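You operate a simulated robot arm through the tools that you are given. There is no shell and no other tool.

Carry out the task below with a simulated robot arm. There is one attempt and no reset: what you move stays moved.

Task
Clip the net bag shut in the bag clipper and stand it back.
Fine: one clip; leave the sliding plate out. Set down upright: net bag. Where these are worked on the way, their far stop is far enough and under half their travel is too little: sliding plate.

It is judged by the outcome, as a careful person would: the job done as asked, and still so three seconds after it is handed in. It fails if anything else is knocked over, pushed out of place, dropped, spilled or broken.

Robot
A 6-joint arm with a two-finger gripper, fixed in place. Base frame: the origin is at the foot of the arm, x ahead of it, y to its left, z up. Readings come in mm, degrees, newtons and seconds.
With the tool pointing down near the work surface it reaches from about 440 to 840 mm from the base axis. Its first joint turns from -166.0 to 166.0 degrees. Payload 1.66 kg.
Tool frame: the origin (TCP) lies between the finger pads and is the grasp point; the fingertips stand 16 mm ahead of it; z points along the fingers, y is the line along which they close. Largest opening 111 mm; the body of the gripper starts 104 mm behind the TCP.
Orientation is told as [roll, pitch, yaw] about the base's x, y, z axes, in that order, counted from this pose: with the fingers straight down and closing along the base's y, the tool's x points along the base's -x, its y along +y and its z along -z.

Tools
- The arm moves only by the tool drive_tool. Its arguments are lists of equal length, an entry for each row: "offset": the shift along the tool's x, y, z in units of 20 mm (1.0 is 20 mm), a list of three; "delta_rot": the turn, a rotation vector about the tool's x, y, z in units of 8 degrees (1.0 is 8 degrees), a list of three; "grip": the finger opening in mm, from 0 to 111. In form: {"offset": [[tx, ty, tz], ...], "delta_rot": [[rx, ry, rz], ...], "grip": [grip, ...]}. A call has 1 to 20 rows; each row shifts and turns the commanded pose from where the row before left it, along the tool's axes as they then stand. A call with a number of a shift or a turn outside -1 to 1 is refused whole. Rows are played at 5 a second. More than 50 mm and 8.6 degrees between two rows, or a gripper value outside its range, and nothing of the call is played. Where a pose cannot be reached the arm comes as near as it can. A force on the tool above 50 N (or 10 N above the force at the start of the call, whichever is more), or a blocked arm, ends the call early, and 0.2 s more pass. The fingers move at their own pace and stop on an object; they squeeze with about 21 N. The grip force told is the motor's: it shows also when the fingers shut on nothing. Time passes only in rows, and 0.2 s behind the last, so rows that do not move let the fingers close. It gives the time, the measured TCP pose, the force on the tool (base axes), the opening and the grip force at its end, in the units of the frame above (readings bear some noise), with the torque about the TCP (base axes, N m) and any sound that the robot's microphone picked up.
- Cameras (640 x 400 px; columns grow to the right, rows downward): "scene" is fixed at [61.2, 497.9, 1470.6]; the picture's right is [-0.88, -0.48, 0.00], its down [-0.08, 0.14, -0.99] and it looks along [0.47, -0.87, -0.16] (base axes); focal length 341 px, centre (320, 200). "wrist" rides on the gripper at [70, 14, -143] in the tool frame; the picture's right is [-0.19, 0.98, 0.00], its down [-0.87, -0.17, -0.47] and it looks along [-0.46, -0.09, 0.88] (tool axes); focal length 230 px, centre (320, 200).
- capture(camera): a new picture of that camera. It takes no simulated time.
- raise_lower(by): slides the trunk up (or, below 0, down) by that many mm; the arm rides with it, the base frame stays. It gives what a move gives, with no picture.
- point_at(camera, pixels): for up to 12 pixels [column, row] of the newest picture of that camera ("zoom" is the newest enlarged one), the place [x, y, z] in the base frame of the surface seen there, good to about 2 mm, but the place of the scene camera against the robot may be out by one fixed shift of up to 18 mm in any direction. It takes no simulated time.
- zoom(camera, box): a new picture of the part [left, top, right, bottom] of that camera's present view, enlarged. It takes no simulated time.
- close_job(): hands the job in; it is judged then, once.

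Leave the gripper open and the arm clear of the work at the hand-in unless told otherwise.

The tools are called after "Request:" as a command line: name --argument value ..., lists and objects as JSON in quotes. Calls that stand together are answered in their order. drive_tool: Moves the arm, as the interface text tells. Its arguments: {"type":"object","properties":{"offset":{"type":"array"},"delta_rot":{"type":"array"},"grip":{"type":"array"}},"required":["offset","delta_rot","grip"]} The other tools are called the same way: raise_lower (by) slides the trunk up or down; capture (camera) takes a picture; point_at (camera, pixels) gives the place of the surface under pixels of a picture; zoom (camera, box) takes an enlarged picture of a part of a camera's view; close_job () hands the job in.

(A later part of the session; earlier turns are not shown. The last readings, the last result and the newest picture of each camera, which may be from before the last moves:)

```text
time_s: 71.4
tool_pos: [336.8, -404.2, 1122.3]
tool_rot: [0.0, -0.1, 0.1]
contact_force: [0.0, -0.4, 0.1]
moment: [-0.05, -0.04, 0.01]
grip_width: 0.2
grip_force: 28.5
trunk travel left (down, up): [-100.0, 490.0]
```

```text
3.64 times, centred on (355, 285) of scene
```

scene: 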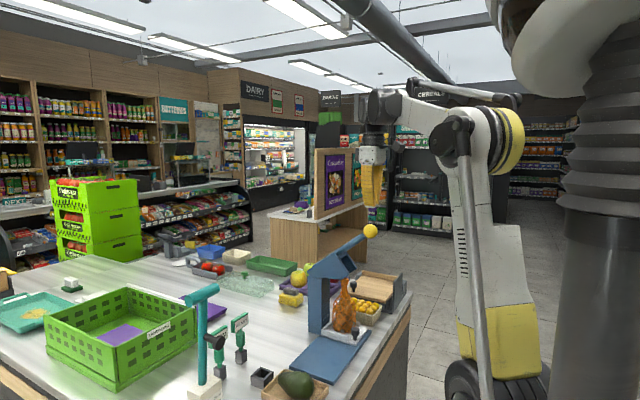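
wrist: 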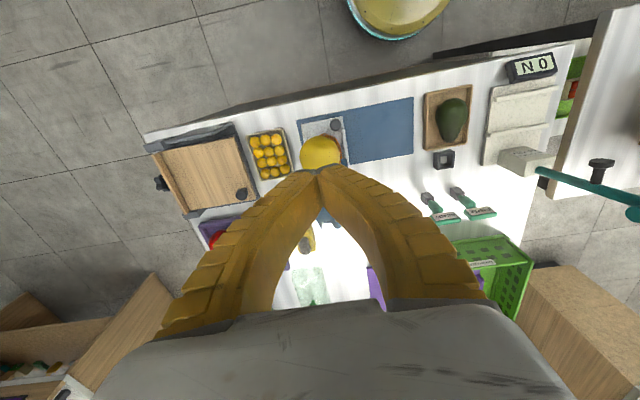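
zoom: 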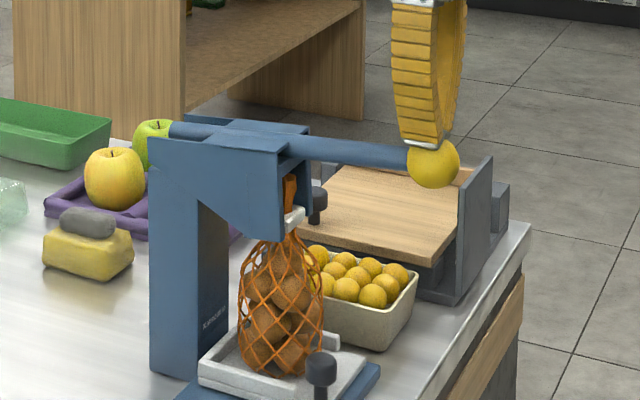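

A whitish clip seems to have appeared on the neck at about (292,220) in the zoom. Look closer.

Request:
zoom --camera "scene" --box '[335, 260, 385, 310]'

Request:
capture --camera "wrist"

```text
8.00 times, centred on (360, 285) of scene
```

zoom: 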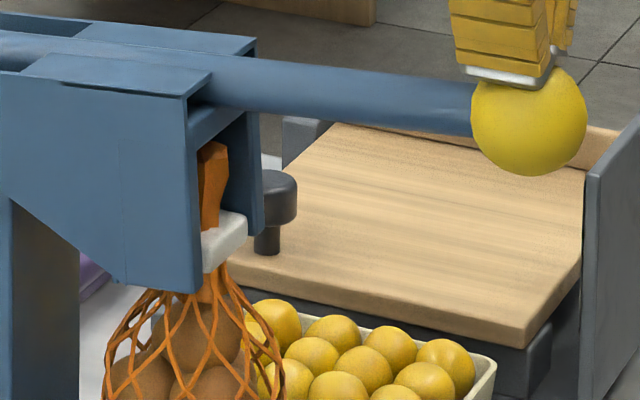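

```text
taken
```

wrist: 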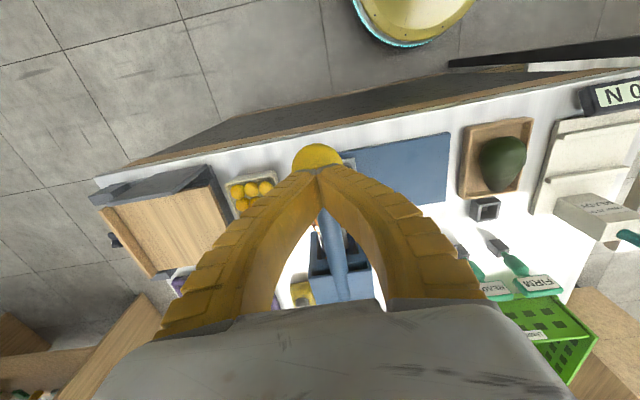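

A white clip is on the neck inside the head: one clip made. Now ease up along the arc to see whether the lever springs back.

Request:
drive_tool --offset '[[0, 0, -0.3], [0, 0, -0.5], [0, 0, 0]]' --delta_rot '[[0, 0, 0], [0, 0, 0], [0, 0, 0]]' --grip '[0, 0, 0]'

Request:
zoom --camera "scene" --box '[310, 230, 400, 340]'

```text
time_s: 72.2
tool_pos: [336.7, -404.4, 1139.3]
tool_rot: [-0.1, 0.0, 0.0]
contact_force: [0.0, -0.4, 0.8]
moment: [0.01, 0.0, -0.01]
grip_width: 0.0
grip_force: 28.8
trunk travel left (down, up): [-100.0, 490.0]
```

```text
3.64 times, centred on (355, 285) of scene
```

zoom: 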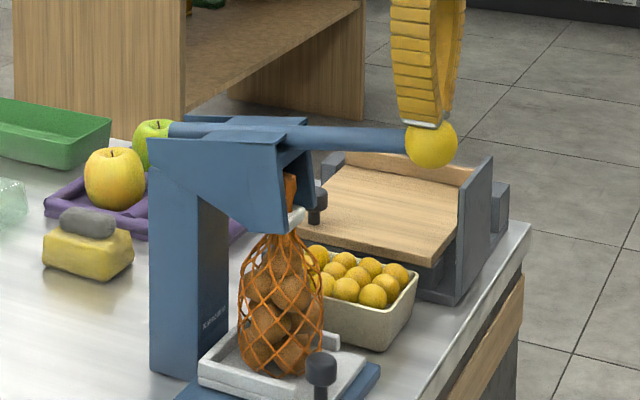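

The lever is sprung and follows me up, the clip staying on the neck. Follow the arc back up gently, then lift clear.

Request:
drive_tool --offset '[[-0.06, 0, -0.42], [-0.06, 0, -0.43], [-0.1, 0, -0.44], [-0.1, 0, -0.44], [-0.13, 0, -0.42], [-0.13, 0, -0.42], [-0.17, 0, -0.41], [-0.17, 0, -0.41], [-0.2, 0, -0.39], [-0.21, 0, -0.39], [-0.235, 0, -0.37], [-0.24, 0, -0.37], [-0.2, 0, -0.3], [-0.2, 0, -0.3], [0, 0, -0.5], [0, 0, -1], [0, 0, -1]]' --delta_rot '[[0, 0, 0], [0, 0, 0], [0, 0, 0], [0, 0, 0], [0, 0, 0], [0, 0, 0], [0, 0, 0], [0, 0, 0], [0, 0, 0], [0, 0, 0], [0, 0, 0], [0, 0, 0], [0, 0, 0], [0, 0, 0], [0, 0, 0], [0, 0, 0], [0, 0, 0]]' --grip '[0, 0, 0, 0, 0, 0, 0, 0, 0, 0, 0, 0, 0, 0, 0, 0, 0]'

Request:
capture --camera "wrist"

Request:
zoom --camera "scene" --box '[300, 200, 410, 350]'

```text
time_s: 75.8
tool_pos: [380.9, -403.8, 1300.0]
tool_rot: [0.1, -0.2, -0.1]
contact_force: [0.1, 0.2, 0.3]
moment: [-0.01, -0.04, 0.01]
grip_width: 0.1
grip_force: 28.9
trunk travel left (down, up): [-100.0, 490.0]
```

```text
taken
```

wrist: 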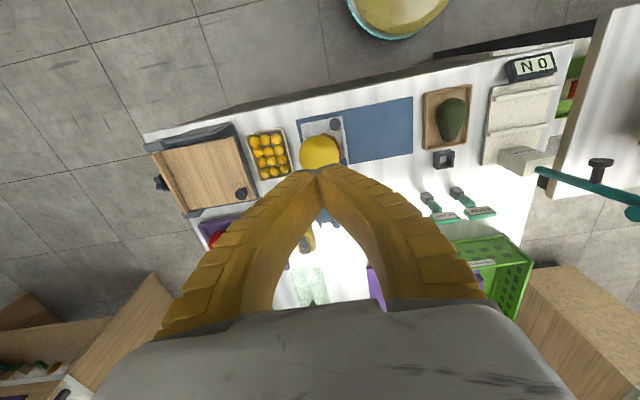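

```text
2.67 times, centred on (355, 275) of scene
```

zoom: 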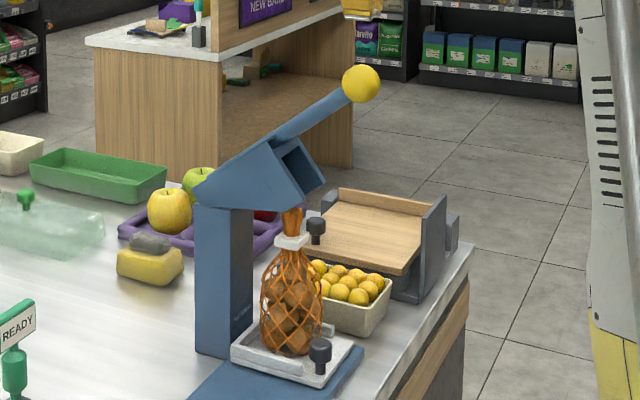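

The clip is on the bag's neck and the lever is back up. Next I'll pull the plate out by its knob. I'll go to the +y side, turn to yaw −65° and lean 20°, so the fingers straddle the knob clear of the bag. First move away from the lever.

Request:
drive_tool --offset '[[-0.1, 0.8, 0], [-0.1, 1, 0], [-0.1, 1, 0], [-0.1, 1, 0], [-0.1, 1, 0], [-0.15, 1, 0], [-0.15, 1, 0], [-0.15, 0.9, 0], [0, 0, 0]]' --delta_rot '[[0, 0, 0], [0, 0, 0], [0, 0, 0], [0, 0, 0], [0, 0, 0], [0, 0, 0], [0, 0, 0], [0, 0, 0], [0, 0, 0]]' --grip '[0, 0, 0, 0, 0, 0, 0, 0, 0]'

Request:
drive_tool --offset '[[0, 0, 0], [0, 0, 0], [0, 0, 0], [0, 0, 0], [0, 0, 0], [0, 0, 0], [0, 0, 0], [0, 0, 0], [0, 0, 0], [0, 0, 0], [0, 0, 0], [0, 0, 0]]' --delta_rot '[[0, 0, 1], [0, 0, 1], [0, 0, 1], [0, 0, 1], [0, 0, 1], [0, 0, 1], [0, 0, 1], [0, 0, 1], [0, 0, 0.125], [0, -1, 0], [0, -1, 0], [0, -0.5, 0]]' --grip '[31, 31, 31, 31, 31, 31, 31, 31, 31, 31, 31, 31]'

Request:
capture --camera "wrist"

```text
time_s: 77.8
tool_pos: [401.3, -249.2, 1298.8]
tool_rot: [0.0, -0.1, 0.0]
contact_force: [0.6, 0.5, -0.5]
moment: [-0.03, -0.02, -0.02]
grip_width: 0.0
grip_force: 28.1
trunk travel left (down, up): [-100.0, 490.0]
```

```text
time_s: 80.4
tool_pos: [398.9, -249.4, 1299.5]
tool_rot: [0.2, -20.2, -65.0]
contact_force: [0.6, 0.2, 0.5]
moment: [0.0, -0.01, 0.0]
grip_width: 33.7
grip_force: 1.6
trunk travel left (down, up): [-100.0, 490.0]
```

```text
taken
```

wrist: 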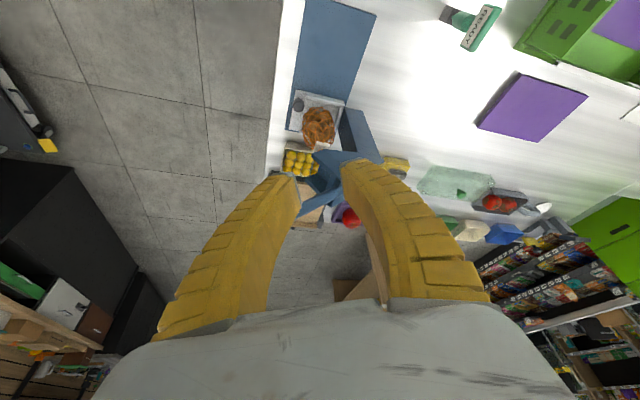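

Descend ~290 mm at this spot (only the empty base plate is below).

Request:
drive_tool --offset '[[0.342, 0, 0.94], [0.342, 0, 0.94], [0.342, 0, 0.94], [0.342, 0, 0.94], [0.342, 0, 0.94], [0.342, 0, 0.94], [0.342, 0, 0.94], [0.342, 0, 0.94], [0.342, 0, 0.94], [0.342, 0, 0.94], [0.342, 0, 0.94], [0.342, 0, 0.94], [0.342, 0, 0.94], [0.342, 0, 0.94], [0.342, 0, 0.94]]' --delta_rot '[[0, 0, 0], [0, 0, 0], [0, 0, 0], [0, 0, 0], [0, 0, 0], [0, 0, 0], [0, 0, 0], [0, 0, 0], [0, 0, 0], [0, 0, 0], [0, 0, 0], [0, 0, 0], [0, 0, 0], [0, 0, 0], [0, 0, 0]]' --grip '[31, 31, 31, 31, 31, 31, 31, 31, 31, 31, 31, 31, 31, 31, 31]'

Request:
capture --camera "wrist"

Request:
zoom --camera "scene" --box '[270, 200, 410, 370]'

```text
time_s: 83.6
tool_pos: [398.6, -253.8, 999.3]
tool_rot: [0.1, -20.0, -65.0]
contact_force: [0.1, 0.6, 0.7]
moment: [0.0, 0.02, 0.02]
grip_width: 33.8
grip_force: 2.0
trunk travel left (down, up): [-100.0, 490.0]
```

```text
taken
```

wrist: 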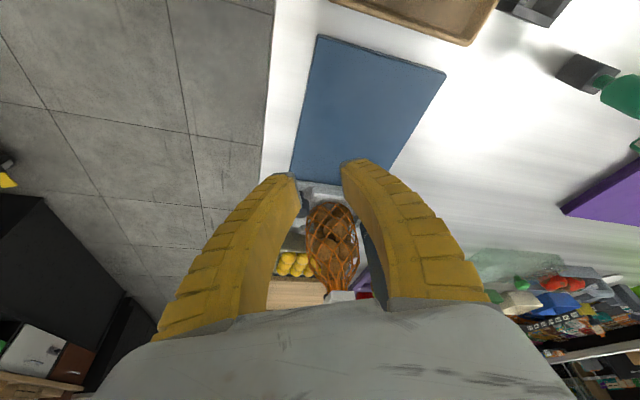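

```text
2.35 times, centred on (340, 285) of scene
```

zoom: 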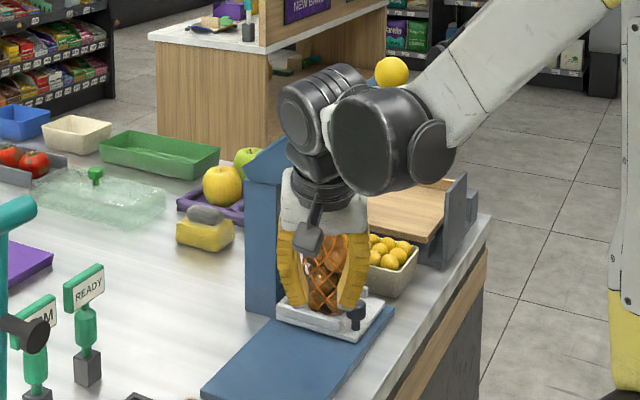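

Request:
zoom --camera "wrist" --box '[280, 160, 380, 260]'

Request:
point_at --camera "wrist" --pixels '[[303, 200], [303, 206], [303, 211], [306, 205], [310, 190], [325, 190], [340, 200], [318, 215], [312, 230], [325, 215], [345, 215], [335, 240]]'

```text
4.00 times, centred on (330, 210) of wrist
```

zoom: 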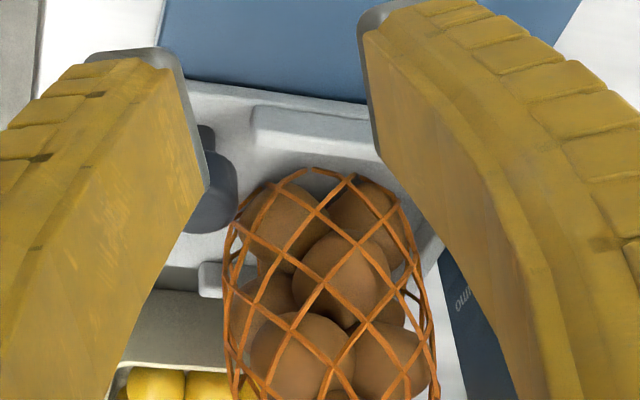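

```text
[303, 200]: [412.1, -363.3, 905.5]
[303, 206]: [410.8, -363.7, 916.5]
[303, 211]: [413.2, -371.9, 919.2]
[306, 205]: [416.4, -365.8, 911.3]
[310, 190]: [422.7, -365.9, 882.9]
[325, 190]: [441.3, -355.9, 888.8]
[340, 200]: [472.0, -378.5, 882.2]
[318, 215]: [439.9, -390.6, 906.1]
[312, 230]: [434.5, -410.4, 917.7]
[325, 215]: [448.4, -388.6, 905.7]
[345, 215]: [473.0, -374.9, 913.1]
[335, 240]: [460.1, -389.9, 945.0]
```

Knob is at ≈(412,−375), bag centre ≈(467,−407). Target TCP ≈(407,−364,915). Move down to z≈950 first, then across over the knob.

Request:
drive_tool --offset '[[0.342, 0, 0.94], [0.342, 0, 0.94], [0.154, 0, 0.423], [-0.88, -0.36, 0.32], [-0.88, -0.36, 0.32], [-0.88, -0.36, 0.32], [-0.88, -0.36, 0.32], [-0.88, -0.36, 0.32], [-0.45, -0.15, 0.17], [0, 0, 0]]' --delta_rot '[[0, 0, 0], [0, 0, 0], [0, 0, 0], [0, 0, 0], [0, 0, 0], [0, 0, 0], [0, 0, 0], [0, 0, 0], [0, 0, 0], [0, 0, 0]]' --grip '[31, 31, 31, 31, 31, 31, 31, 31, 31, 31]'

Request:
zoom --camera "wrist" --box '[260, 130, 400, 250]'

Request:
zoom --camera "scene" --box '[290, 200, 410, 370]'

```text
time_s: 85.8
tool_pos: [409.9, -362.9, 950.3]
tool_rot: [0.1, -20.2, -65.0]
contact_force: [-1.2, 0.2, -0.6]
moment: [-0.04, 0.0, 0.0]
grip_width: 33.7
grip_force: 2.2
trunk travel left (down, up): [-100.0, 490.0]
```

```text
3.33 times, centred on (330, 190) of wrist
```

zoom: 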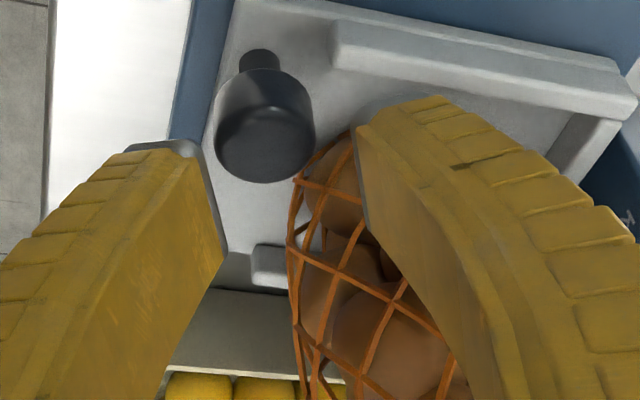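

```text
2.35 times, centred on (350, 285) of scene
```

zoom: 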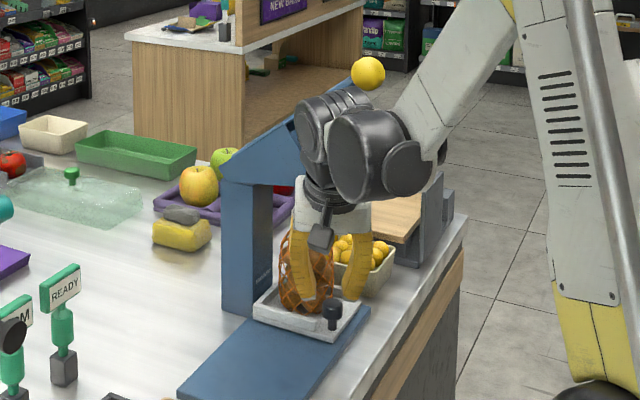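

Request:
point_at --camera "zoom" --pixels '[[265, 150], [230, 115], [300, 115], [265, 175], [350, 150], [330, 170], [365, 145], [365, 215], [400, 110], [215, 170], [190, 150], [310, 180]]'

```text
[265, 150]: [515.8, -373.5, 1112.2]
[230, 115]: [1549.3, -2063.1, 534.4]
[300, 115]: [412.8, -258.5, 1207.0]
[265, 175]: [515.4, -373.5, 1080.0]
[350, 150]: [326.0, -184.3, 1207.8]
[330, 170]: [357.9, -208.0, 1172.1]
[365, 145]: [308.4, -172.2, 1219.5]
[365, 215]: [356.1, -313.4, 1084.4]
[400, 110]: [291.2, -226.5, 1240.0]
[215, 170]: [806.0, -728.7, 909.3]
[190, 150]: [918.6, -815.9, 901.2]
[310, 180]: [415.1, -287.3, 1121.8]
```

Request:
zoom --camera "wrist" --box '[260, 130, 400, 250]'

Request:
point_at --camera "zoom" --pixels '[[265, 150], [230, 115], [300, 115], [265, 175], [345, 150], [330, 170], [368, 145], [368, 215], [400, 110], [210, 180], [190, 150], [310, 200]]'

```text
3.33 times, centred on (330, 190) of wrist
```

zoom: 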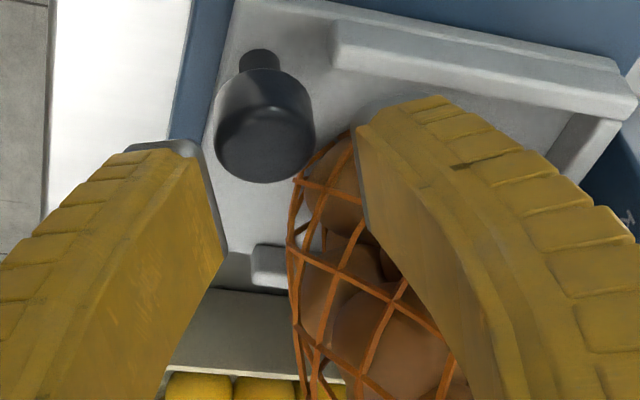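

```text
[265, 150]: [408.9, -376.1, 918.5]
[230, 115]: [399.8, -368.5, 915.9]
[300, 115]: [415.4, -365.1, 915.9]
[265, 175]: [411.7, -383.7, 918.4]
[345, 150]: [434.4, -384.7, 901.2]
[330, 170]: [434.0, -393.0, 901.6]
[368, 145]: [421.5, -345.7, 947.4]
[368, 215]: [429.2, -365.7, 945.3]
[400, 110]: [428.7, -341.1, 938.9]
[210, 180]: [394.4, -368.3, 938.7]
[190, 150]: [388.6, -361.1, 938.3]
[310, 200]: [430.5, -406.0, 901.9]
```

Knob centre ≈(411,−375). Need ~7 mm more forward reach over the knob; bag clearance is ~15 mm. Shift then descend to TCP z≈917.

Request:
drive_tool --offset '[[-0.277, -0.16, 0.1], [0.19, 0, 0.522], [0.19, 0, 0.522], [0.19, 0, 0.522], [0, 0, 0]]' --delta_rot '[[0, 0, 0], [0, 0, 0], [0, 0, 0], [0, 0, 0], [0, 0, 0]]' --grip '[31, 31, 31, 31, 31]'

Request:
zoom --camera "wrist" --box '[260, 130, 400, 250]'

Request:
zoom --camera "scene" --box '[310, 290, 390, 350]'

```text
time_s: 87.0
tool_pos: [408.7, -367.7, 915.4]
tool_rot: [0.0, -20.1, -65.0]
contact_force: [0.8, 0.3, 0.3]
moment: [0.0, -0.01, 0.01]
grip_width: 34.0
grip_force: 1.4
trunk travel left (down, up): [-100.0, 490.0]
```

```text
3.33 times, centred on (330, 190) of wrist
```

zoom: 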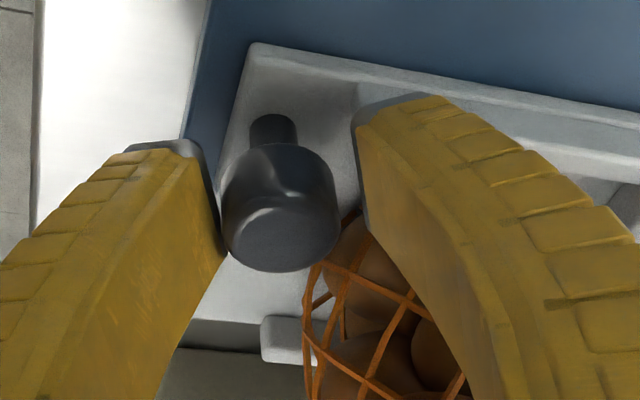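

```text
6.67 times, centred on (350, 320) of scene
```

zoom: 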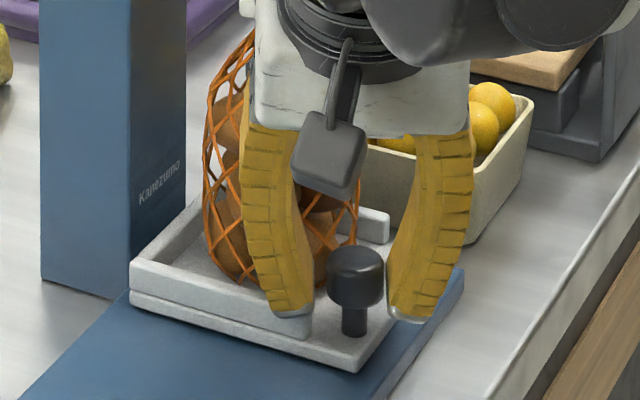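

The knob is nearer the left finger; shift ~3 mm toward that side, then close on the knob.

Request:
drive_tool --offset '[[-0.05, -0.16, 0], [0, 0, 0], [0, 0, 0], [0, 0, 0]]' --delta_rot '[[0, 0, 0], [0, 0, 0], [0, 0, 0], [0, 0, 0]]' --grip '[31, 26, 15, 15]'

Request:
zoom --camera "wrist" --box '[260, 130, 400, 250]'

```text
time_s: 88.0
tool_pos: [407.3, -369.5, 916.3]
tool_rot: [0.1, -20.2, -65.0]
contact_force: [9.6, 2.5, 4.0]
moment: [-0.56, -0.21, -0.02]
grip_width: 21.8
grip_force: 34.2
trunk travel left (down, up): [-100.0, 490.0]
```

```text
3.33 times, centred on (330, 190) of wrist
```

zoom: 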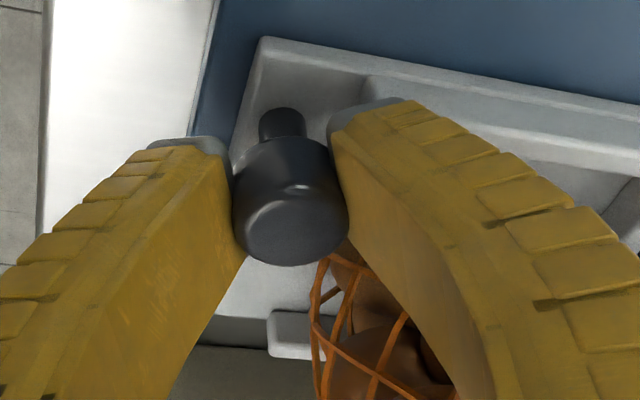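

Gripped the knob (21.8 mm). Ease the lateral load by 1 mm and begin pulling toward +y at ~3–4 mm per row.

Request:
drive_tool --offset '[[0, 0.05, 0], [0.085, 0.042, -0.031], [0.128, 0.063, -0.0465], [0.17, 0.0845, -0.062], [0.17, 0.0845, -0.062], [0.17, 0.0845, -0.062], [0.17, 0.0845, -0.062], [0.17, 0.0845, -0.062], [0.17, 0.0845, -0.062], [0.17, 0.0845, -0.062]]' --delta_rot '[[0, 0, 0], [0, 0, 0], [0, 0, 0], [0, 0, 0], [0, 0, 0], [0, 0, 0], [0, 0, 0], [0, 0, 0], [0, 0, 0], [0, 0, 0]]' --grip '[15, 15, 15, 15, 15, 15, 15, 15, 15, 15]'

Request:
zoom --camera "wrist" --box '[260, 130, 400, 250]'

Request:
zoom --camera "scene" --box '[290, 200, 410, 370]'

```text
time_s: 90.2
tool_pos: [407.3, -334.8, 916.6]
tool_rot: [0.1, -20.1, -65.0]
contact_force: [8.6, 0.7, 12.6]
moment: [-0.18, -0.13, -0.04]
grip_width: 21.4
grip_force: 34.2
trunk travel left (down, up): [-100.0, 490.0]
```

```text
3.33 times, centred on (330, 190) of wrist
```

zoom: 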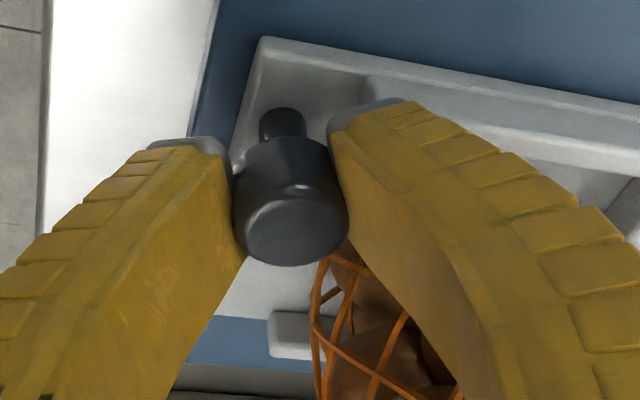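

```text
2.35 times, centred on (350, 285) of scene
```

zoom: 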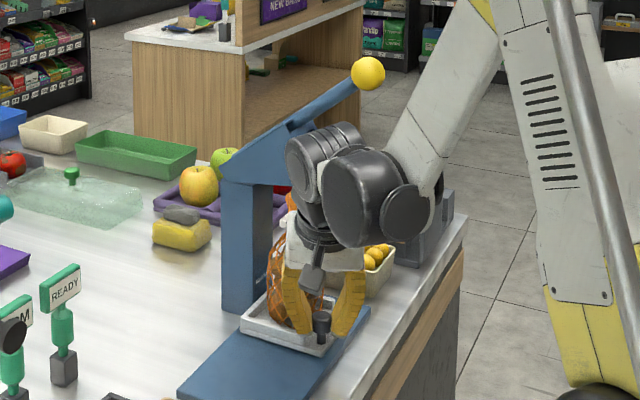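

The plate follows. Some residual x/z load; relieve slightly (+x 1 mm, +z 0.7 mm) and continue pulling 40 mm.

Request:
drive_tool --offset '[[-0.032, 0.045, -0.026], [0.17, 0.0845, -0.062], [0.17, 0.0845, -0.062], [0.17, 0.0845, -0.062], [0.17, 0.0845, -0.062], [0.17, 0.0845, -0.062], [0.17, 0.0845, -0.062], [0.17, 0.0845, -0.062], [0.17, 0.0845, -0.062], [0.17, 0.0845, -0.062], [0.17, 0.0845, -0.062]]' --delta_rot '[[0, 0, 0], [0, 0, 0], [0, 0, 0], [0, 0, 0], [0, 0, 0], [0, 0, 0], [0, 0, 0], [0, 0, 0], [0, 0, 0], [0, 0, 0], [0, 0, 0]]' --grip '[15, 15, 15, 15, 15, 15, 15, 15, 15, 15, 15]'

Request:
zoom --camera "scene" --box '[280, 200, 400, 370]'

```text
time_s: 92.6
tool_pos: [408.5, -298.1, 917.1]
tool_rot: [0.1, -20.2, -65.0]
contact_force: [-4.1, 0.0, 3.4]
moment: [-0.26, -0.01, -0.1]
grip_width: 19.6
grip_force: 33.9
trunk travel left (down, up): [-100.0, 490.0]
```

```text
2.35 times, centred on (340, 285) of scene
```

zoom: 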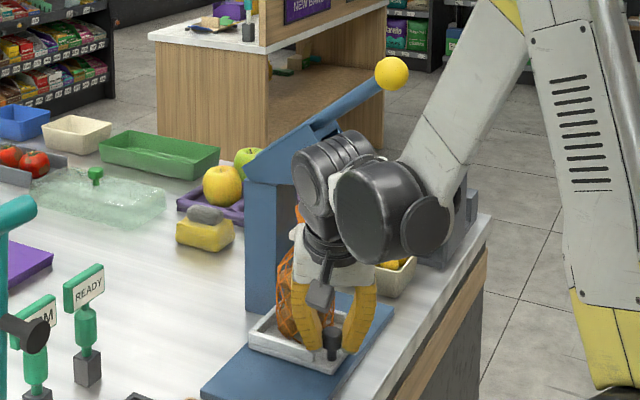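

Grip width fell to 19.6 mm: the pads may be slipping off the knob. Check with the wrist camera.

Request:
zoom --camera "wrist" --box '[260, 130, 400, 250]'

Request:
point_at --camera "zoom" --pixels '[[290, 240], [260, 220], [320, 220], [290, 200], [290, 255], [380, 75], [450, 85], [600, 150], [300, 110]]'

```text
3.33 times, centred on (330, 190) of wrist
```

zoom: 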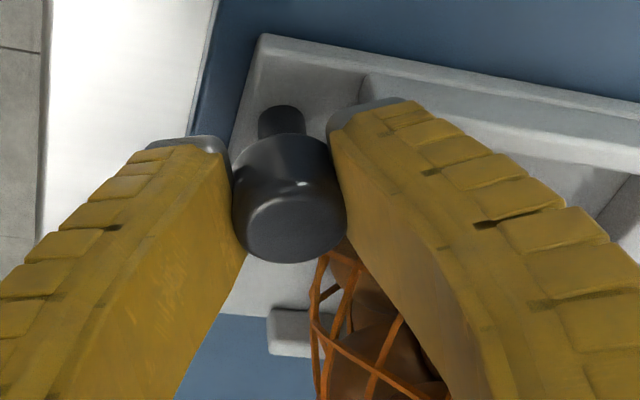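

```text
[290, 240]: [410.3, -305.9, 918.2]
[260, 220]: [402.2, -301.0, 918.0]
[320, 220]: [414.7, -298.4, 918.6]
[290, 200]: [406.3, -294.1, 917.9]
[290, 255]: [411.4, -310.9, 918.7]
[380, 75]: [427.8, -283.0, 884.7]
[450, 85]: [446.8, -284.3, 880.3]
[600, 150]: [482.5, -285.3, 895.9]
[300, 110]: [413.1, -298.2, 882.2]
```

No slip visible (knob still in the same place between the pads). Continue pulling 40 mm while gradually reducing the lean to ~4°.

Request:
drive_tool --offset '[[0.17, 0.0845, -0.062], [0.172, 0.0845, -0.0572], [0.1735, 0.0845, -0.0524], [0.175, 0.0845, -0.0475], [0.176, 0.0845, -0.0426], [0.177, 0.0845, -0.0377], [0.178, 0.0845, -0.0327], [0.179, 0.0845, -0.0277], [0.18, 0.0845, -0.0227], [0.18, 0.0845, -0.0177]]' --delta_rot '[[0, 0.2, 0], [0, 0.2, 0], [0, 0.2, 0], [0, 0.2, 0], [0, 0.2, 0], [0, 0.2, 0], [0, 0.2, 0], [0, 0.2, 0], [0, 0.2, 0], [0, 0.2, 0]]' --grip '[15, 15, 15, 15, 15, 15, 15, 15, 15, 15]'

Request:
zoom --camera "scene" --box '[270, 210, 400, 380]'

Request:
zoom --camera "wrist" --box '[260, 130, 400, 250]'

```text
time_s: 94.8
tool_pos: [410.6, -257.2, 917.5]
tool_rot: [0.0, -4.2, -65.1]
contact_force: [23.1, -0.4, 5.7]
moment: [-0.68, -0.38, 0.03]
grip_width: 20.9
grip_force: 34.7
trunk travel left (down, up): [-100.0, 490.0]
```

```text
2.35 times, centred on (335, 295) of scene
```

zoom: 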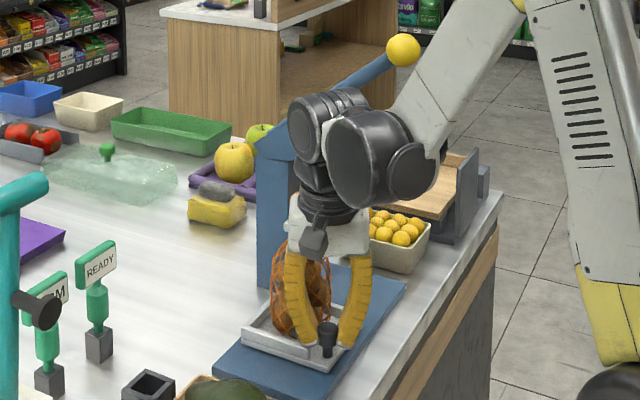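

```text
3.33 times, centred on (330, 190) of wrist
```

zoom: 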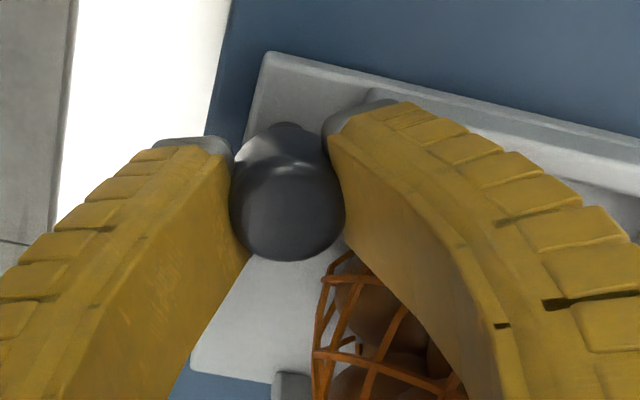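

Lateral load 23 N in x; relieve by +2 mm in x and continue pulling 32 mm.

Request:
drive_tool --offset '[[-0.042, 0.09, 0.003], [0.1808, 0.0845, -0.0126], [0.1808, 0.0845, -0.0126], [0.1808, 0.0845, -0.0126], [0.1808, 0.0845, -0.0126], [0.1808, 0.0845, -0.0126], [0.1808, 0.0845, -0.0126], [0.1808, 0.0845, -0.0126]]' --delta_rot '[[0, 0, 0], [0, 0, 0], [0, 0, 0], [0, 0, 0], [0, 0, 0], [0, 0, 0], [0, 0, 0], [0, 0, 0]]' --grip '[15, 15, 15, 15, 15, 15, 15, 15]'

Request:
zoom --camera "scene" --box '[270, 210, 400, 380]'

```text
time_s: 96.6
tool_pos: [410.7, -228.8, 917.7]
tool_rot: [0.0, -4.1, -65.1]
contact_force: [-9.4, -0.2, -0.2]
moment: [-0.15, -0.07, 0.0]
grip_width: 19.7
grip_force: 34.0
trunk travel left (down, up): [-100.0, 490.0]
```

```text
2.35 times, centred on (335, 295) of scene
```

zoom: 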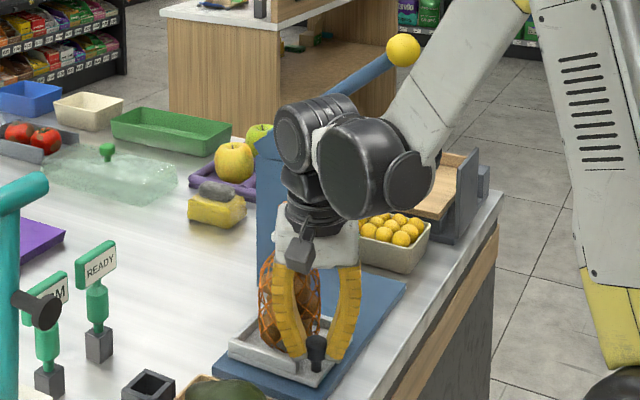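

Request:
drive_tool --offset '[[0.1356, 0.0634, -0.0095], [0.1356, 0.0634, -0.0095], [0.1356, 0.0634, -0.0095], [0.1356, 0.0634, -0.0095], [0.0904, 0.0423, -0.0063], [0.0904, 0.0423, -0.0063]]' --delta_rot '[[0, 0, 0], [0, 0, 0], [0, 0, 0], [0, 0, 0], [0, 0, 0], [0, 0, 0]]' --grip '[15, 15, 15, 15, 15, 15]'

Request:
zoom --camera "wrist" --box '[240, 100, 400, 250]'

```text
time_s: 98.0
tool_pos: [409.9, -214.0, 917.4]
tool_rot: [0.1, -4.2, -65.0]
contact_force: [-7.2, -10.9, 12.0]
moment: [0.13, 0.14, 0.05]
grip_width: 19.5
grip_force: 33.9
trunk travel left (down, up): [-100.0, 490.0]
```

```text
2.67 times, centred on (320, 175) of wrist
```

zoom: 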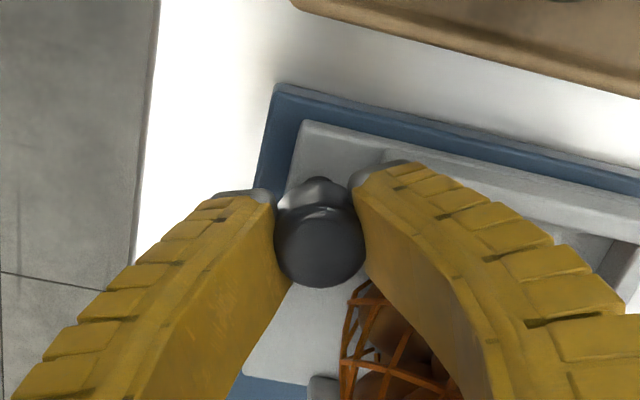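

Force in −y (10.9 N) indicates the out-stop. Verify the plate's edge position.

Request:
point_at --camera "zoom" --pixels '[[300, 125], [400, 145], [500, 175], [320, 240], [340, 265], [290, 240], [280, 90], [450, 165]]'

```text
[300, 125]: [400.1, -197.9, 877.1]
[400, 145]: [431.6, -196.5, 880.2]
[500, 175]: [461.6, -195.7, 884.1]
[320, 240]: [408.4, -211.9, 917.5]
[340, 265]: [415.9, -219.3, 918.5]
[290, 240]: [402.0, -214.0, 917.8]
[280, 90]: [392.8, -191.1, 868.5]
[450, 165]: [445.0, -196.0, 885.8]
```

Plate edge is back at y≈−196.5, i.e. fully out. Release the knob and rise straight up.

Request:
drive_tool --offset '[[0, 0, 0], [0, 0, 0], [-0.035, 0, -0.5], [-0.07, 0, -1], [-0.07, 0, -1], [-0.07, 0, -1], [-0.07, 0, -1], [-0.07, 0, -1], [-0.07, 0, -1], [-0.07, 0, -1], [-0.07, 0, -1], [-0.07, 0, -1], [-0.07, 0, -1], [-0.07, 0, -1]]' --delta_rot '[[0, 0, 0], [0, 0, 0], [0, 0, 0], [0, 0, 0], [0, 0, 0], [0, 0, 0], [0, 0, 0], [0, 0, 0], [0, 0, 0], [0, 0, 0], [0, 0, 0], [0, 0, 0], [0, 0, 0], [0, 0, 0]]' --grip '[34, 34, 34, 34, 34, 34, 34, 34, 34, 34, 34, 34, 34, 34]'

Request:
capture --camera "wrist"

Request:
zoom --camera "scene" --box '[270, 210, 400, 380]'

```text
time_s: 101.0
tool_pos: [410.0, -212.6, 1147.8]
tool_rot: [0.2, -4.1, -64.9]
contact_force: [-0.1, 1.6, 0.6]
moment: [-0.01, -0.03, 0.01]
grip_width: 36.6
grip_force: 2.1
trunk travel left (down, up): [-100.0, 490.0]
```

```text
taken
```

wrist: 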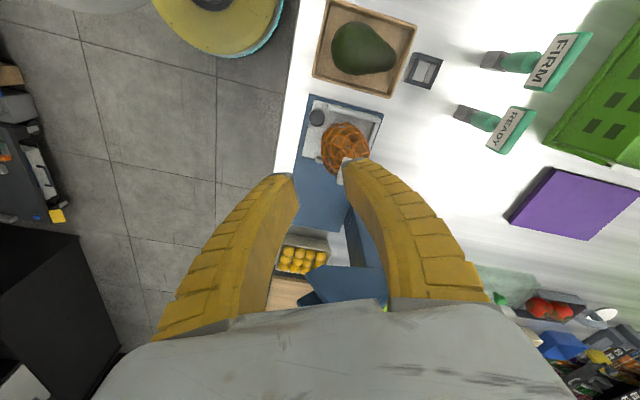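

```text
2.35 times, centred on (335, 295) of scene
```

zoom: 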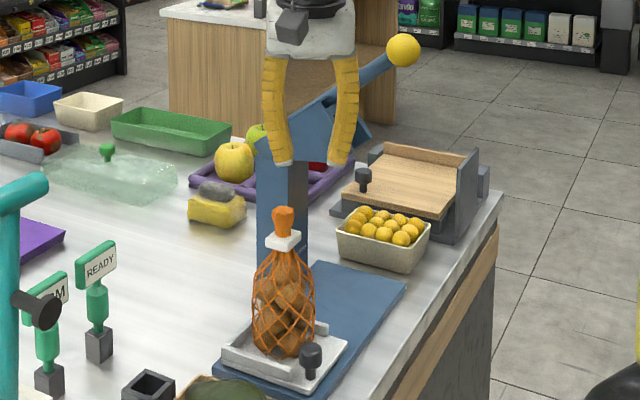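

Plate is out, bag upright with a white clip on its neck. Straighten the tool, turn back to yaw −90°, and move above the neck for measuring.

Request:
drive_tool --offset '[[0, 0, -0.3], [0, 0, 0], [0, 0, 0], [0, 0, 0], [0, 0, 0], [-0.9, 0.9, 0], [-0.85, 0.9, 0], [0, 0.8, 0], [0, 0, 0]]' --delta_rot '[[0, 0.51, 0], [0, 0, 1], [0, 0, 1], [0, 0, 1], [0, 0, 0.135], [0, 0, 0], [0, 0, 0], [0, 0, 0], [0, 0, 0]]' --grip '[60, 60, 60, 60, 60, 60, 60, 60, 60]'

Request:
capture --camera "wrist"

Request:
zoom --camera "wrist" --box '[270, 80, 370, 190]'

```text
time_s: 103.0
tool_pos: [461.9, -247.9, 1153.6]
tool_rot: [0.2, 0.1, -90.1]
contact_force: [-0.8, -0.2, 0.5]
moment: [0.03, -0.01, -0.01]
grip_width: 62.1
grip_force: 1.2
trunk travel left (down, up): [-100.0, 490.0]
```

```text
taken
```

wrist: 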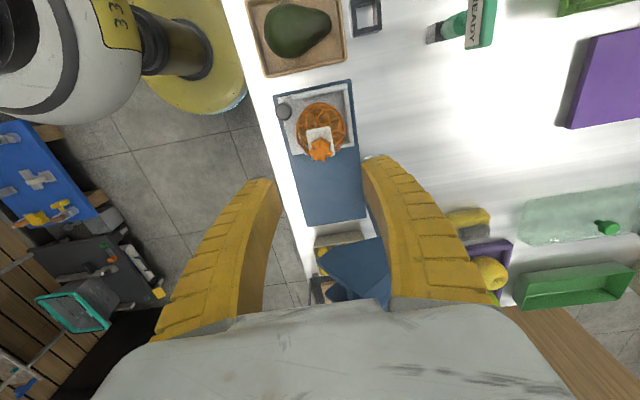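

```text
3.64 times, centred on (320, 135) of wrist
```

zoom: 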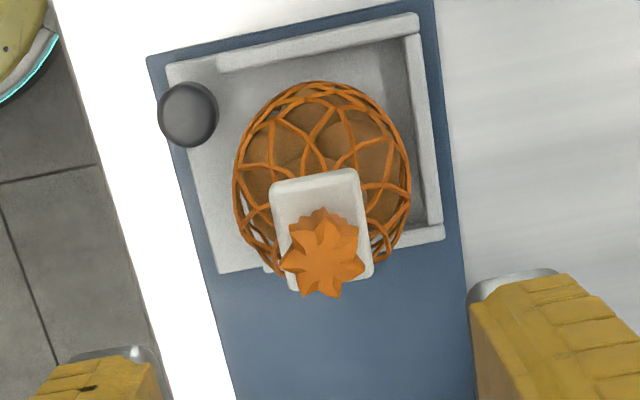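

Request:
point_at --camera "zoom" --pixels '[[323, 260], [300, 262], [350, 258], [330, 285], [315, 225], [280, 190], [350, 180], [280, 225], [362, 225], [310, 185], [320, 85], [240, 190]]'

Request:
zoom --camera "scene" --box '[300, 280, 350, 370]'

Request:
point_at --camera "zoom" --pixels '[[320, 60], [320, 90], [320, 110], [320, 130], [300, 115], [345, 110], [320, 140], [320, 155]]'

```text
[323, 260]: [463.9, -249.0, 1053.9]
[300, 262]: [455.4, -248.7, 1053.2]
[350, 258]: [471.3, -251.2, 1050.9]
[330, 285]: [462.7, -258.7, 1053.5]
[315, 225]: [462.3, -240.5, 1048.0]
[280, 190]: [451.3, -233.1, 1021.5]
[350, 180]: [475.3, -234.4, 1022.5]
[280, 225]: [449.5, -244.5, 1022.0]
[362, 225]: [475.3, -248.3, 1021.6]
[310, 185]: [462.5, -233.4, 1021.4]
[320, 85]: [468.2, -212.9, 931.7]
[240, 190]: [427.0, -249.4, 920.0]
```

```text
4.44 times, centred on (325, 325) of scene
```

zoom: 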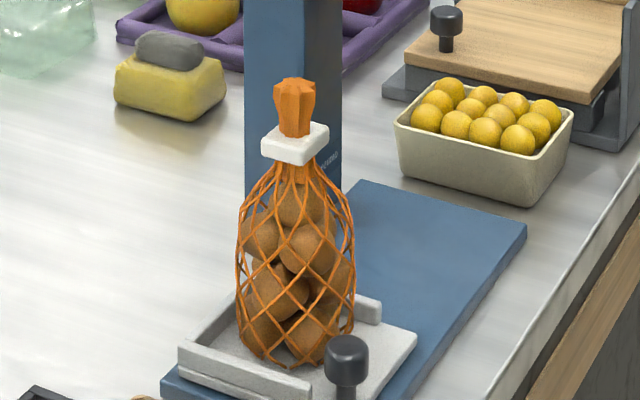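

```text
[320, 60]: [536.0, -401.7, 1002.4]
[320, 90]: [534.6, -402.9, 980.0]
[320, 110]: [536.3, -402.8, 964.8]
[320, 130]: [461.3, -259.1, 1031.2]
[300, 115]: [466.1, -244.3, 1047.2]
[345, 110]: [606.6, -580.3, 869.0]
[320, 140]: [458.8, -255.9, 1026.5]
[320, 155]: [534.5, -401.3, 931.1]
```

The clip is a block at z≈1011–1021.5; the neck above it runs 1022–1054, centre (463.5,−249). I'll grip the neck above the clip at TCP z≈1041 (tips ≈1025).

Request:
drive_tool --offset '[[-0.05, 0.07, 0], [0, 0, 1], [0, 0, 1], [0, 0, 1], [0, 0, 1], [0, 0, 1], [0, 0, 0.63], [0, 0, 0], [0, 0, 0], [0, 0, 0], [0, 0, 0]]' --delta_rot '[[0, 0, 0], [0, 0, 0], [0, 0, 0], [0, 0, 0], [0, 0, 0], [0, 0, 0], [0, 0, 0], [0, 0, 0], [0, 0, 0], [0, 0, 0], [0, 0, 0]]' --grip '[60, 60, 60, 60, 60, 60, 60, 60, 0, 0, 0]'

Request:
zoom --camera "wrist" --box '[260, 90, 380, 240]'

Request:
zoom --camera "scene" --box '[290, 260, 370, 370]'

```text
time_s: 105.4
tool_pos: [464.7, -247.7, 1042.4]
tool_rot: [0.0, 0.1, -90.1]
contact_force: [-0.9, 0.1, 0.7]
moment: [-0.13, 0.03, -0.01]
grip_width: 17.4
grip_force: 20.8
trunk travel left (down, up): [-100.0, 490.0]
```

```text
2.67 times, centred on (320, 165) of wrist
```

zoom: 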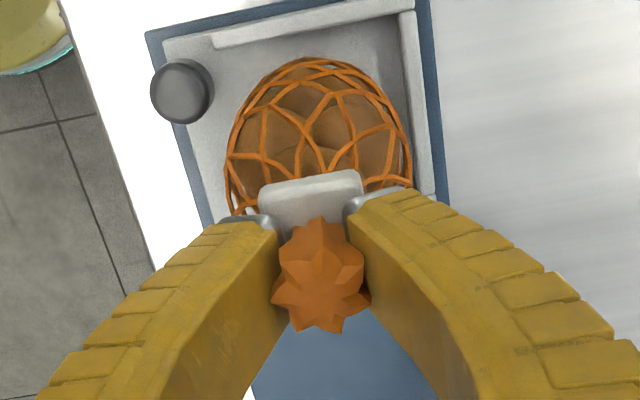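

```text
3.64 times, centred on (330, 315) of scene
```

zoom: 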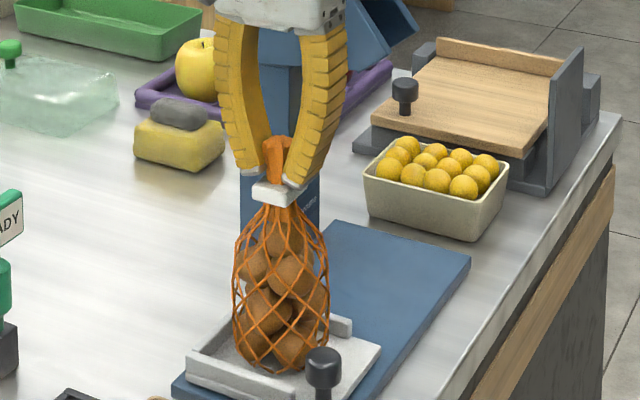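

Gripped at 17.4 mm above the clip. Lift slowly 70 mm.

Request:
drive_tool --offset '[[0, 0, -0.25], [0, 0, -0.25], [0, 0, -0.5], [0, 0, -0.5], [0, 0, -0.5], [0, 0, -0.5], [0, 0, -0.5], [0, 0, -0.5], [0, 0, 0]]' --delta_rot '[[0, 0, 0], [0, 0, 0], [0, 0, 0], [0, 0, 0], [0, 0, 0], [0, 0, 0], [0, 0, 0], [0, 0, 0], [0, 0, 0]]' --grip '[0, 0, 0, 0, 0, 0, 0, 0, 0]'

Request:
zoom --camera "scene" --box '[280, 240, 370, 370]'

Request:
capture --camera "wrist"

```text
time_s: 107.4
tool_pos: [464.6, -248.9, 1110.1]
tool_rot: [0.1, 0.0, -90.1]
contact_force: [0.2, -0.3, -3.4]
moment: [-0.03, -0.02, 0.03]
grip_width: 16.6
grip_force: 20.9
trunk travel left (down, up): [-100.0, 490.0]
```

```text
3.08 times, centred on (325, 305) of scene
```

zoom: 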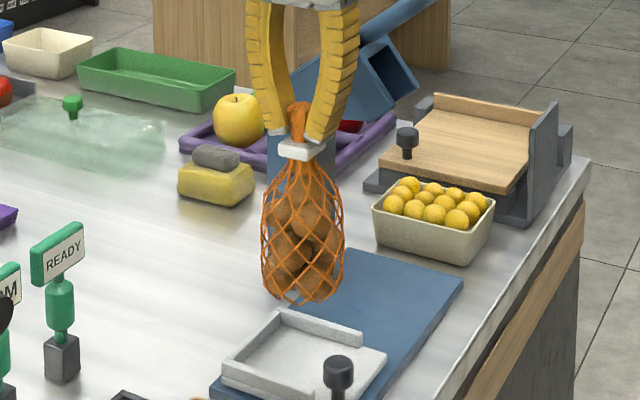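

```text
taken
```

wrist: 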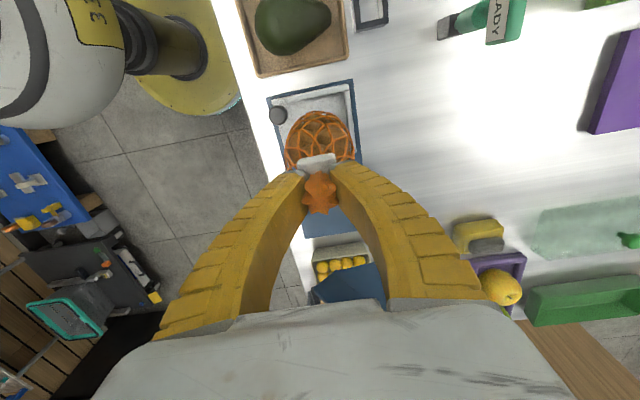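

Bag lifted upright. Carry it +185 mm in x back to its original spot.

Request:
drive_tool --offset '[[0, 0.27, 0], [0, 0.5, 0], [0, 0.5, 0], [0, 0.5, 0], [0, 0.5, 0], [0, 0.5, 0], [0, 0.5, 0], [0, 0.5, 0], [0, 0.5, 0], [0, 0.5, 0], [0, 0.5, 0], [0, 0.5, 0], [0, 0.5, 0], [0, 0.5, 0], [0, 0.5, 0], [0, 0.5, 0], [0, 0.5, 0], [0.1, 0.5, 0], [0.08, 0.5, 0], [0, 0, 0]]' --delta_rot '[[0, 0, 0], [0, 0, 0], [0, 0, 0], [0, 0, 0], [0, 0, 0], [0, 0, 0], [0, 0, 0], [0, 0, 0], [0, 0, 0], [0, 0, 0], [0, 0, 0], [0, 0, 0], [0, 0, 0], [0, 0, 0], [0, 0, 0], [0, 0, 0], [0, 0, 0], [0, 0, 0], [0, 0, 0], [0, 0, 0]]' --grip '[0, 0, 0, 0, 0, 0, 0, 0, 0, 0, 0, 0, 0, 0, 0, 0, 0, 0, 0, 0]'

Request:
capture --camera "wrist"

Request:
zoom --camera "scene" --box '[190, 220, 350, 380]'

```text
time_s: 111.6
tool_pos: [648.6, -245.5, 1111.7]
tool_rot: [0.2, 0.1, -90.1]
contact_force: [0.2, -0.4, -4.4]
moment: [0.02, 0.01, 0.01]
grip_width: 15.0
grip_force: 20.7
trunk travel left (down, up): [-100.0, 490.0]
```

```text
taken
```

wrist: 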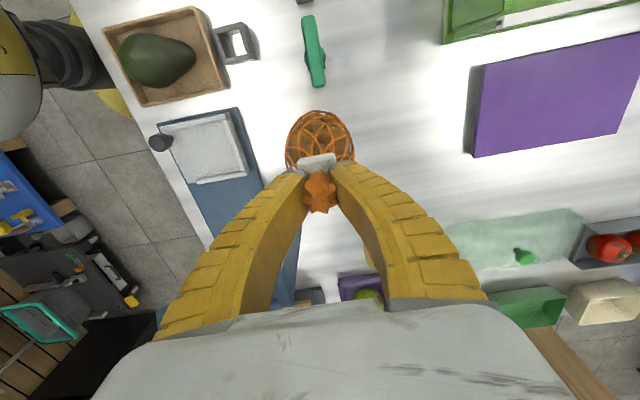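

```text
2.50 times, centred on (270, 300) of scene
```

zoom: 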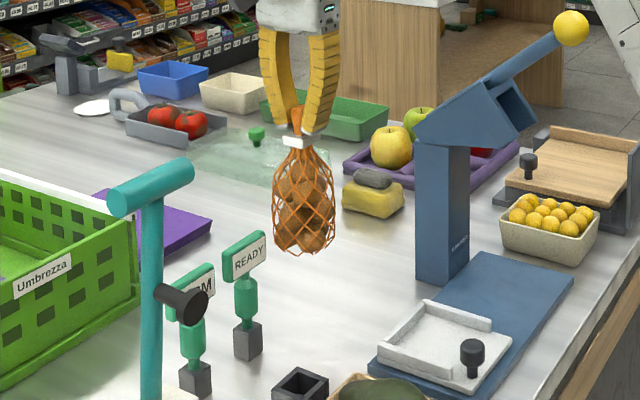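

Request:
point_at --camera "wrist" --pixels '[[320, 190], [318, 200], [312, 165], [328, 163], [290, 140], [352, 140], [320, 113]]'

```text
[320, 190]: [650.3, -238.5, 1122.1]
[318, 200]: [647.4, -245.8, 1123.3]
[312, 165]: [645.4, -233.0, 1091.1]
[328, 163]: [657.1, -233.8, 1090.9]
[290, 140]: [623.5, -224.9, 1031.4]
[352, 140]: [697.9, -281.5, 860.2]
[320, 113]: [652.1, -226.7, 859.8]
```

No slip. Descend to ~3 mm above the counter (TCP ≈1024).

Request:
drive_tool --offset '[[0, 0.07, 0.5], [0, 0, 0.5], [0, 0, 0.5], [0, 0, 0.5], [0, 0, 0.5], [0, 0, 0.5], [0, 0, 0.5], [0, 0, 0.4], [0, 0, 0.3], [0, 0, 0.15], [0, 0, 0]]' --delta_rot '[[0, 0, 0], [0, 0, 0], [0, 0, 0], [0, 0, 0], [0, 0, 0], [0, 0, 0], [0, 0, 0], [0, 0, 0], [0, 0, 0], [0, 0, 0], [0, 0, 0]]' --grip '[0, 0, 0, 0, 0, 0, 0, 0, 0, 0, 0]'

```text
time_s: 114.0
tool_pos: [648.8, -243.8, 1023.2]
tool_rot: [0.2, 0.0, -90.1]
contact_force: [-0.4, -0.5, -4.6]
moment: [0.01, -0.01, 0.02]
grip_width: 14.6
grip_force: 20.9
trunk travel left (down, up): [-100.0, 490.0]
```

Still hanging free (−4.6 N). Lower the last ~2–3 mm in small steps.

Request:
drive_tool --offset '[[-0.05, 0.05, 0.05], [0, 0, 0.04], [0, 0, 0.03], [0, 0, 0], [0, 0, 0]]' --delta_rot '[[0, 0, 0], [0, 0, 0], [0, 0, 0], [0, 0, 0], [0, 0, 0]]' --grip '[0, 0, 0, 0, 0]'

```text
time_s: 115.2
tool_pos: [650.6, -245.7, 1022.7]
tool_rot: [0.1, -0.1, -90.0]
contact_force: [1.1, -0.2, -3.9]
moment: [0.0, -0.01, -0.03]
grip_width: 14.5
grip_force: 21.1
trunk travel left (down, up): [-100.0, 490.0]
```

Request:
drive_tool --offset '[[0, 0, 0.04], [0, 0, 0.03], [0, 0, 0], [0, 0, 0]]' --delta_rot '[[0, 0, 0], [0, 0, 0], [0, 0, 0], [0, 0, 0]]' --grip '[0, 0, 0, 0]'

```text
time_s: 116.2
tool_pos: [650.9, -246.3, 1022.0]
tool_rot: [0.1, 0.0, -90.1]
contact_force: [-0.1, 1.7, 1.0]
moment: [-0.03, -0.01, 0.03]
grip_width: 14.7
grip_force: 20.7
trunk travel left (down, up): [-100.0, 490.0]
```

Weight is now carried by the counter (force ≈+1 N). Lower 0.4 mm more, open the fingers and retract upward.

Request:
drive_tool --offset '[[0, 0, 0.02], [0, 0, 0], [0, 0, 0], [0, 0, 0], [0, 0, 0], [0, 0, -0.3], [0, 0, -0.6], [0, 0, -1], [0, 0, -1], [0, 0, -1], [0, 0, -1], [0, 0, -1]]' --delta_rot '[[0, 0, 0], [0, 0, 0], [0, 0, 0], [0, 0, 0], [0, 0, 0], [0, 0, 0], [0, 0, 0], [0, 0, 0], [0, 0, 0], [0, 0, 0], [0, 0, 0], [0, 0, 0]]' --grip '[0, 25, 45, 60, 60, 60, 60, 60, 60, 60, 60, 60]'

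Request:
capture --camera "wrist"

Request:
zoom --camera "scene" --box '[190, 210, 410, 390]'

```text
time_s: 118.8
tool_pos: [651.4, -244.8, 1137.7]
tool_rot: [0.1, 0.0, -90.1]
contact_force: [-0.6, 0.6, -0.2]
moment: [0.0, -0.01, 0.03]
grip_width: 62.1
grip_force: 1.3
trunk travel left (down, up): [-100.0, 490.0]
```

```text
taken
```

wrist: 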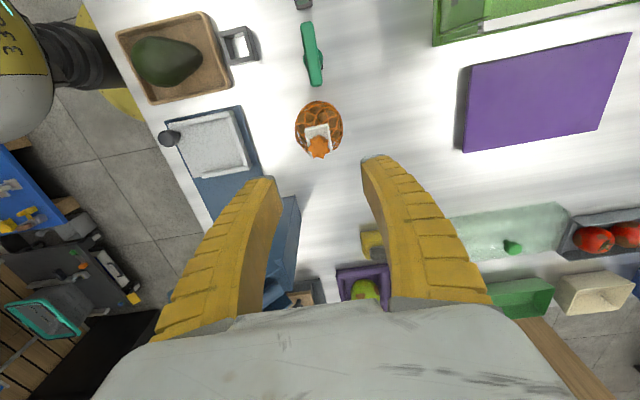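

```text
2.22 times, centred on (300, 300) of scene
```

zoom: 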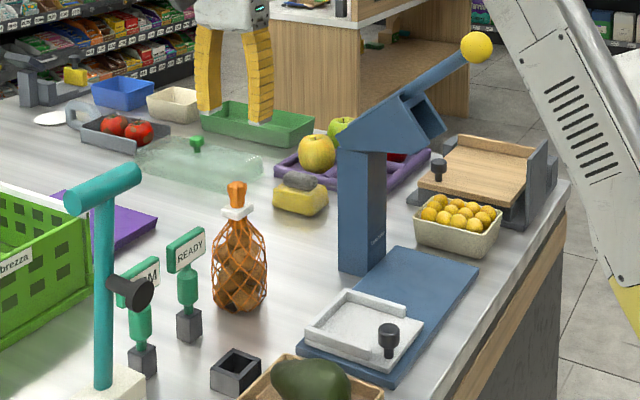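

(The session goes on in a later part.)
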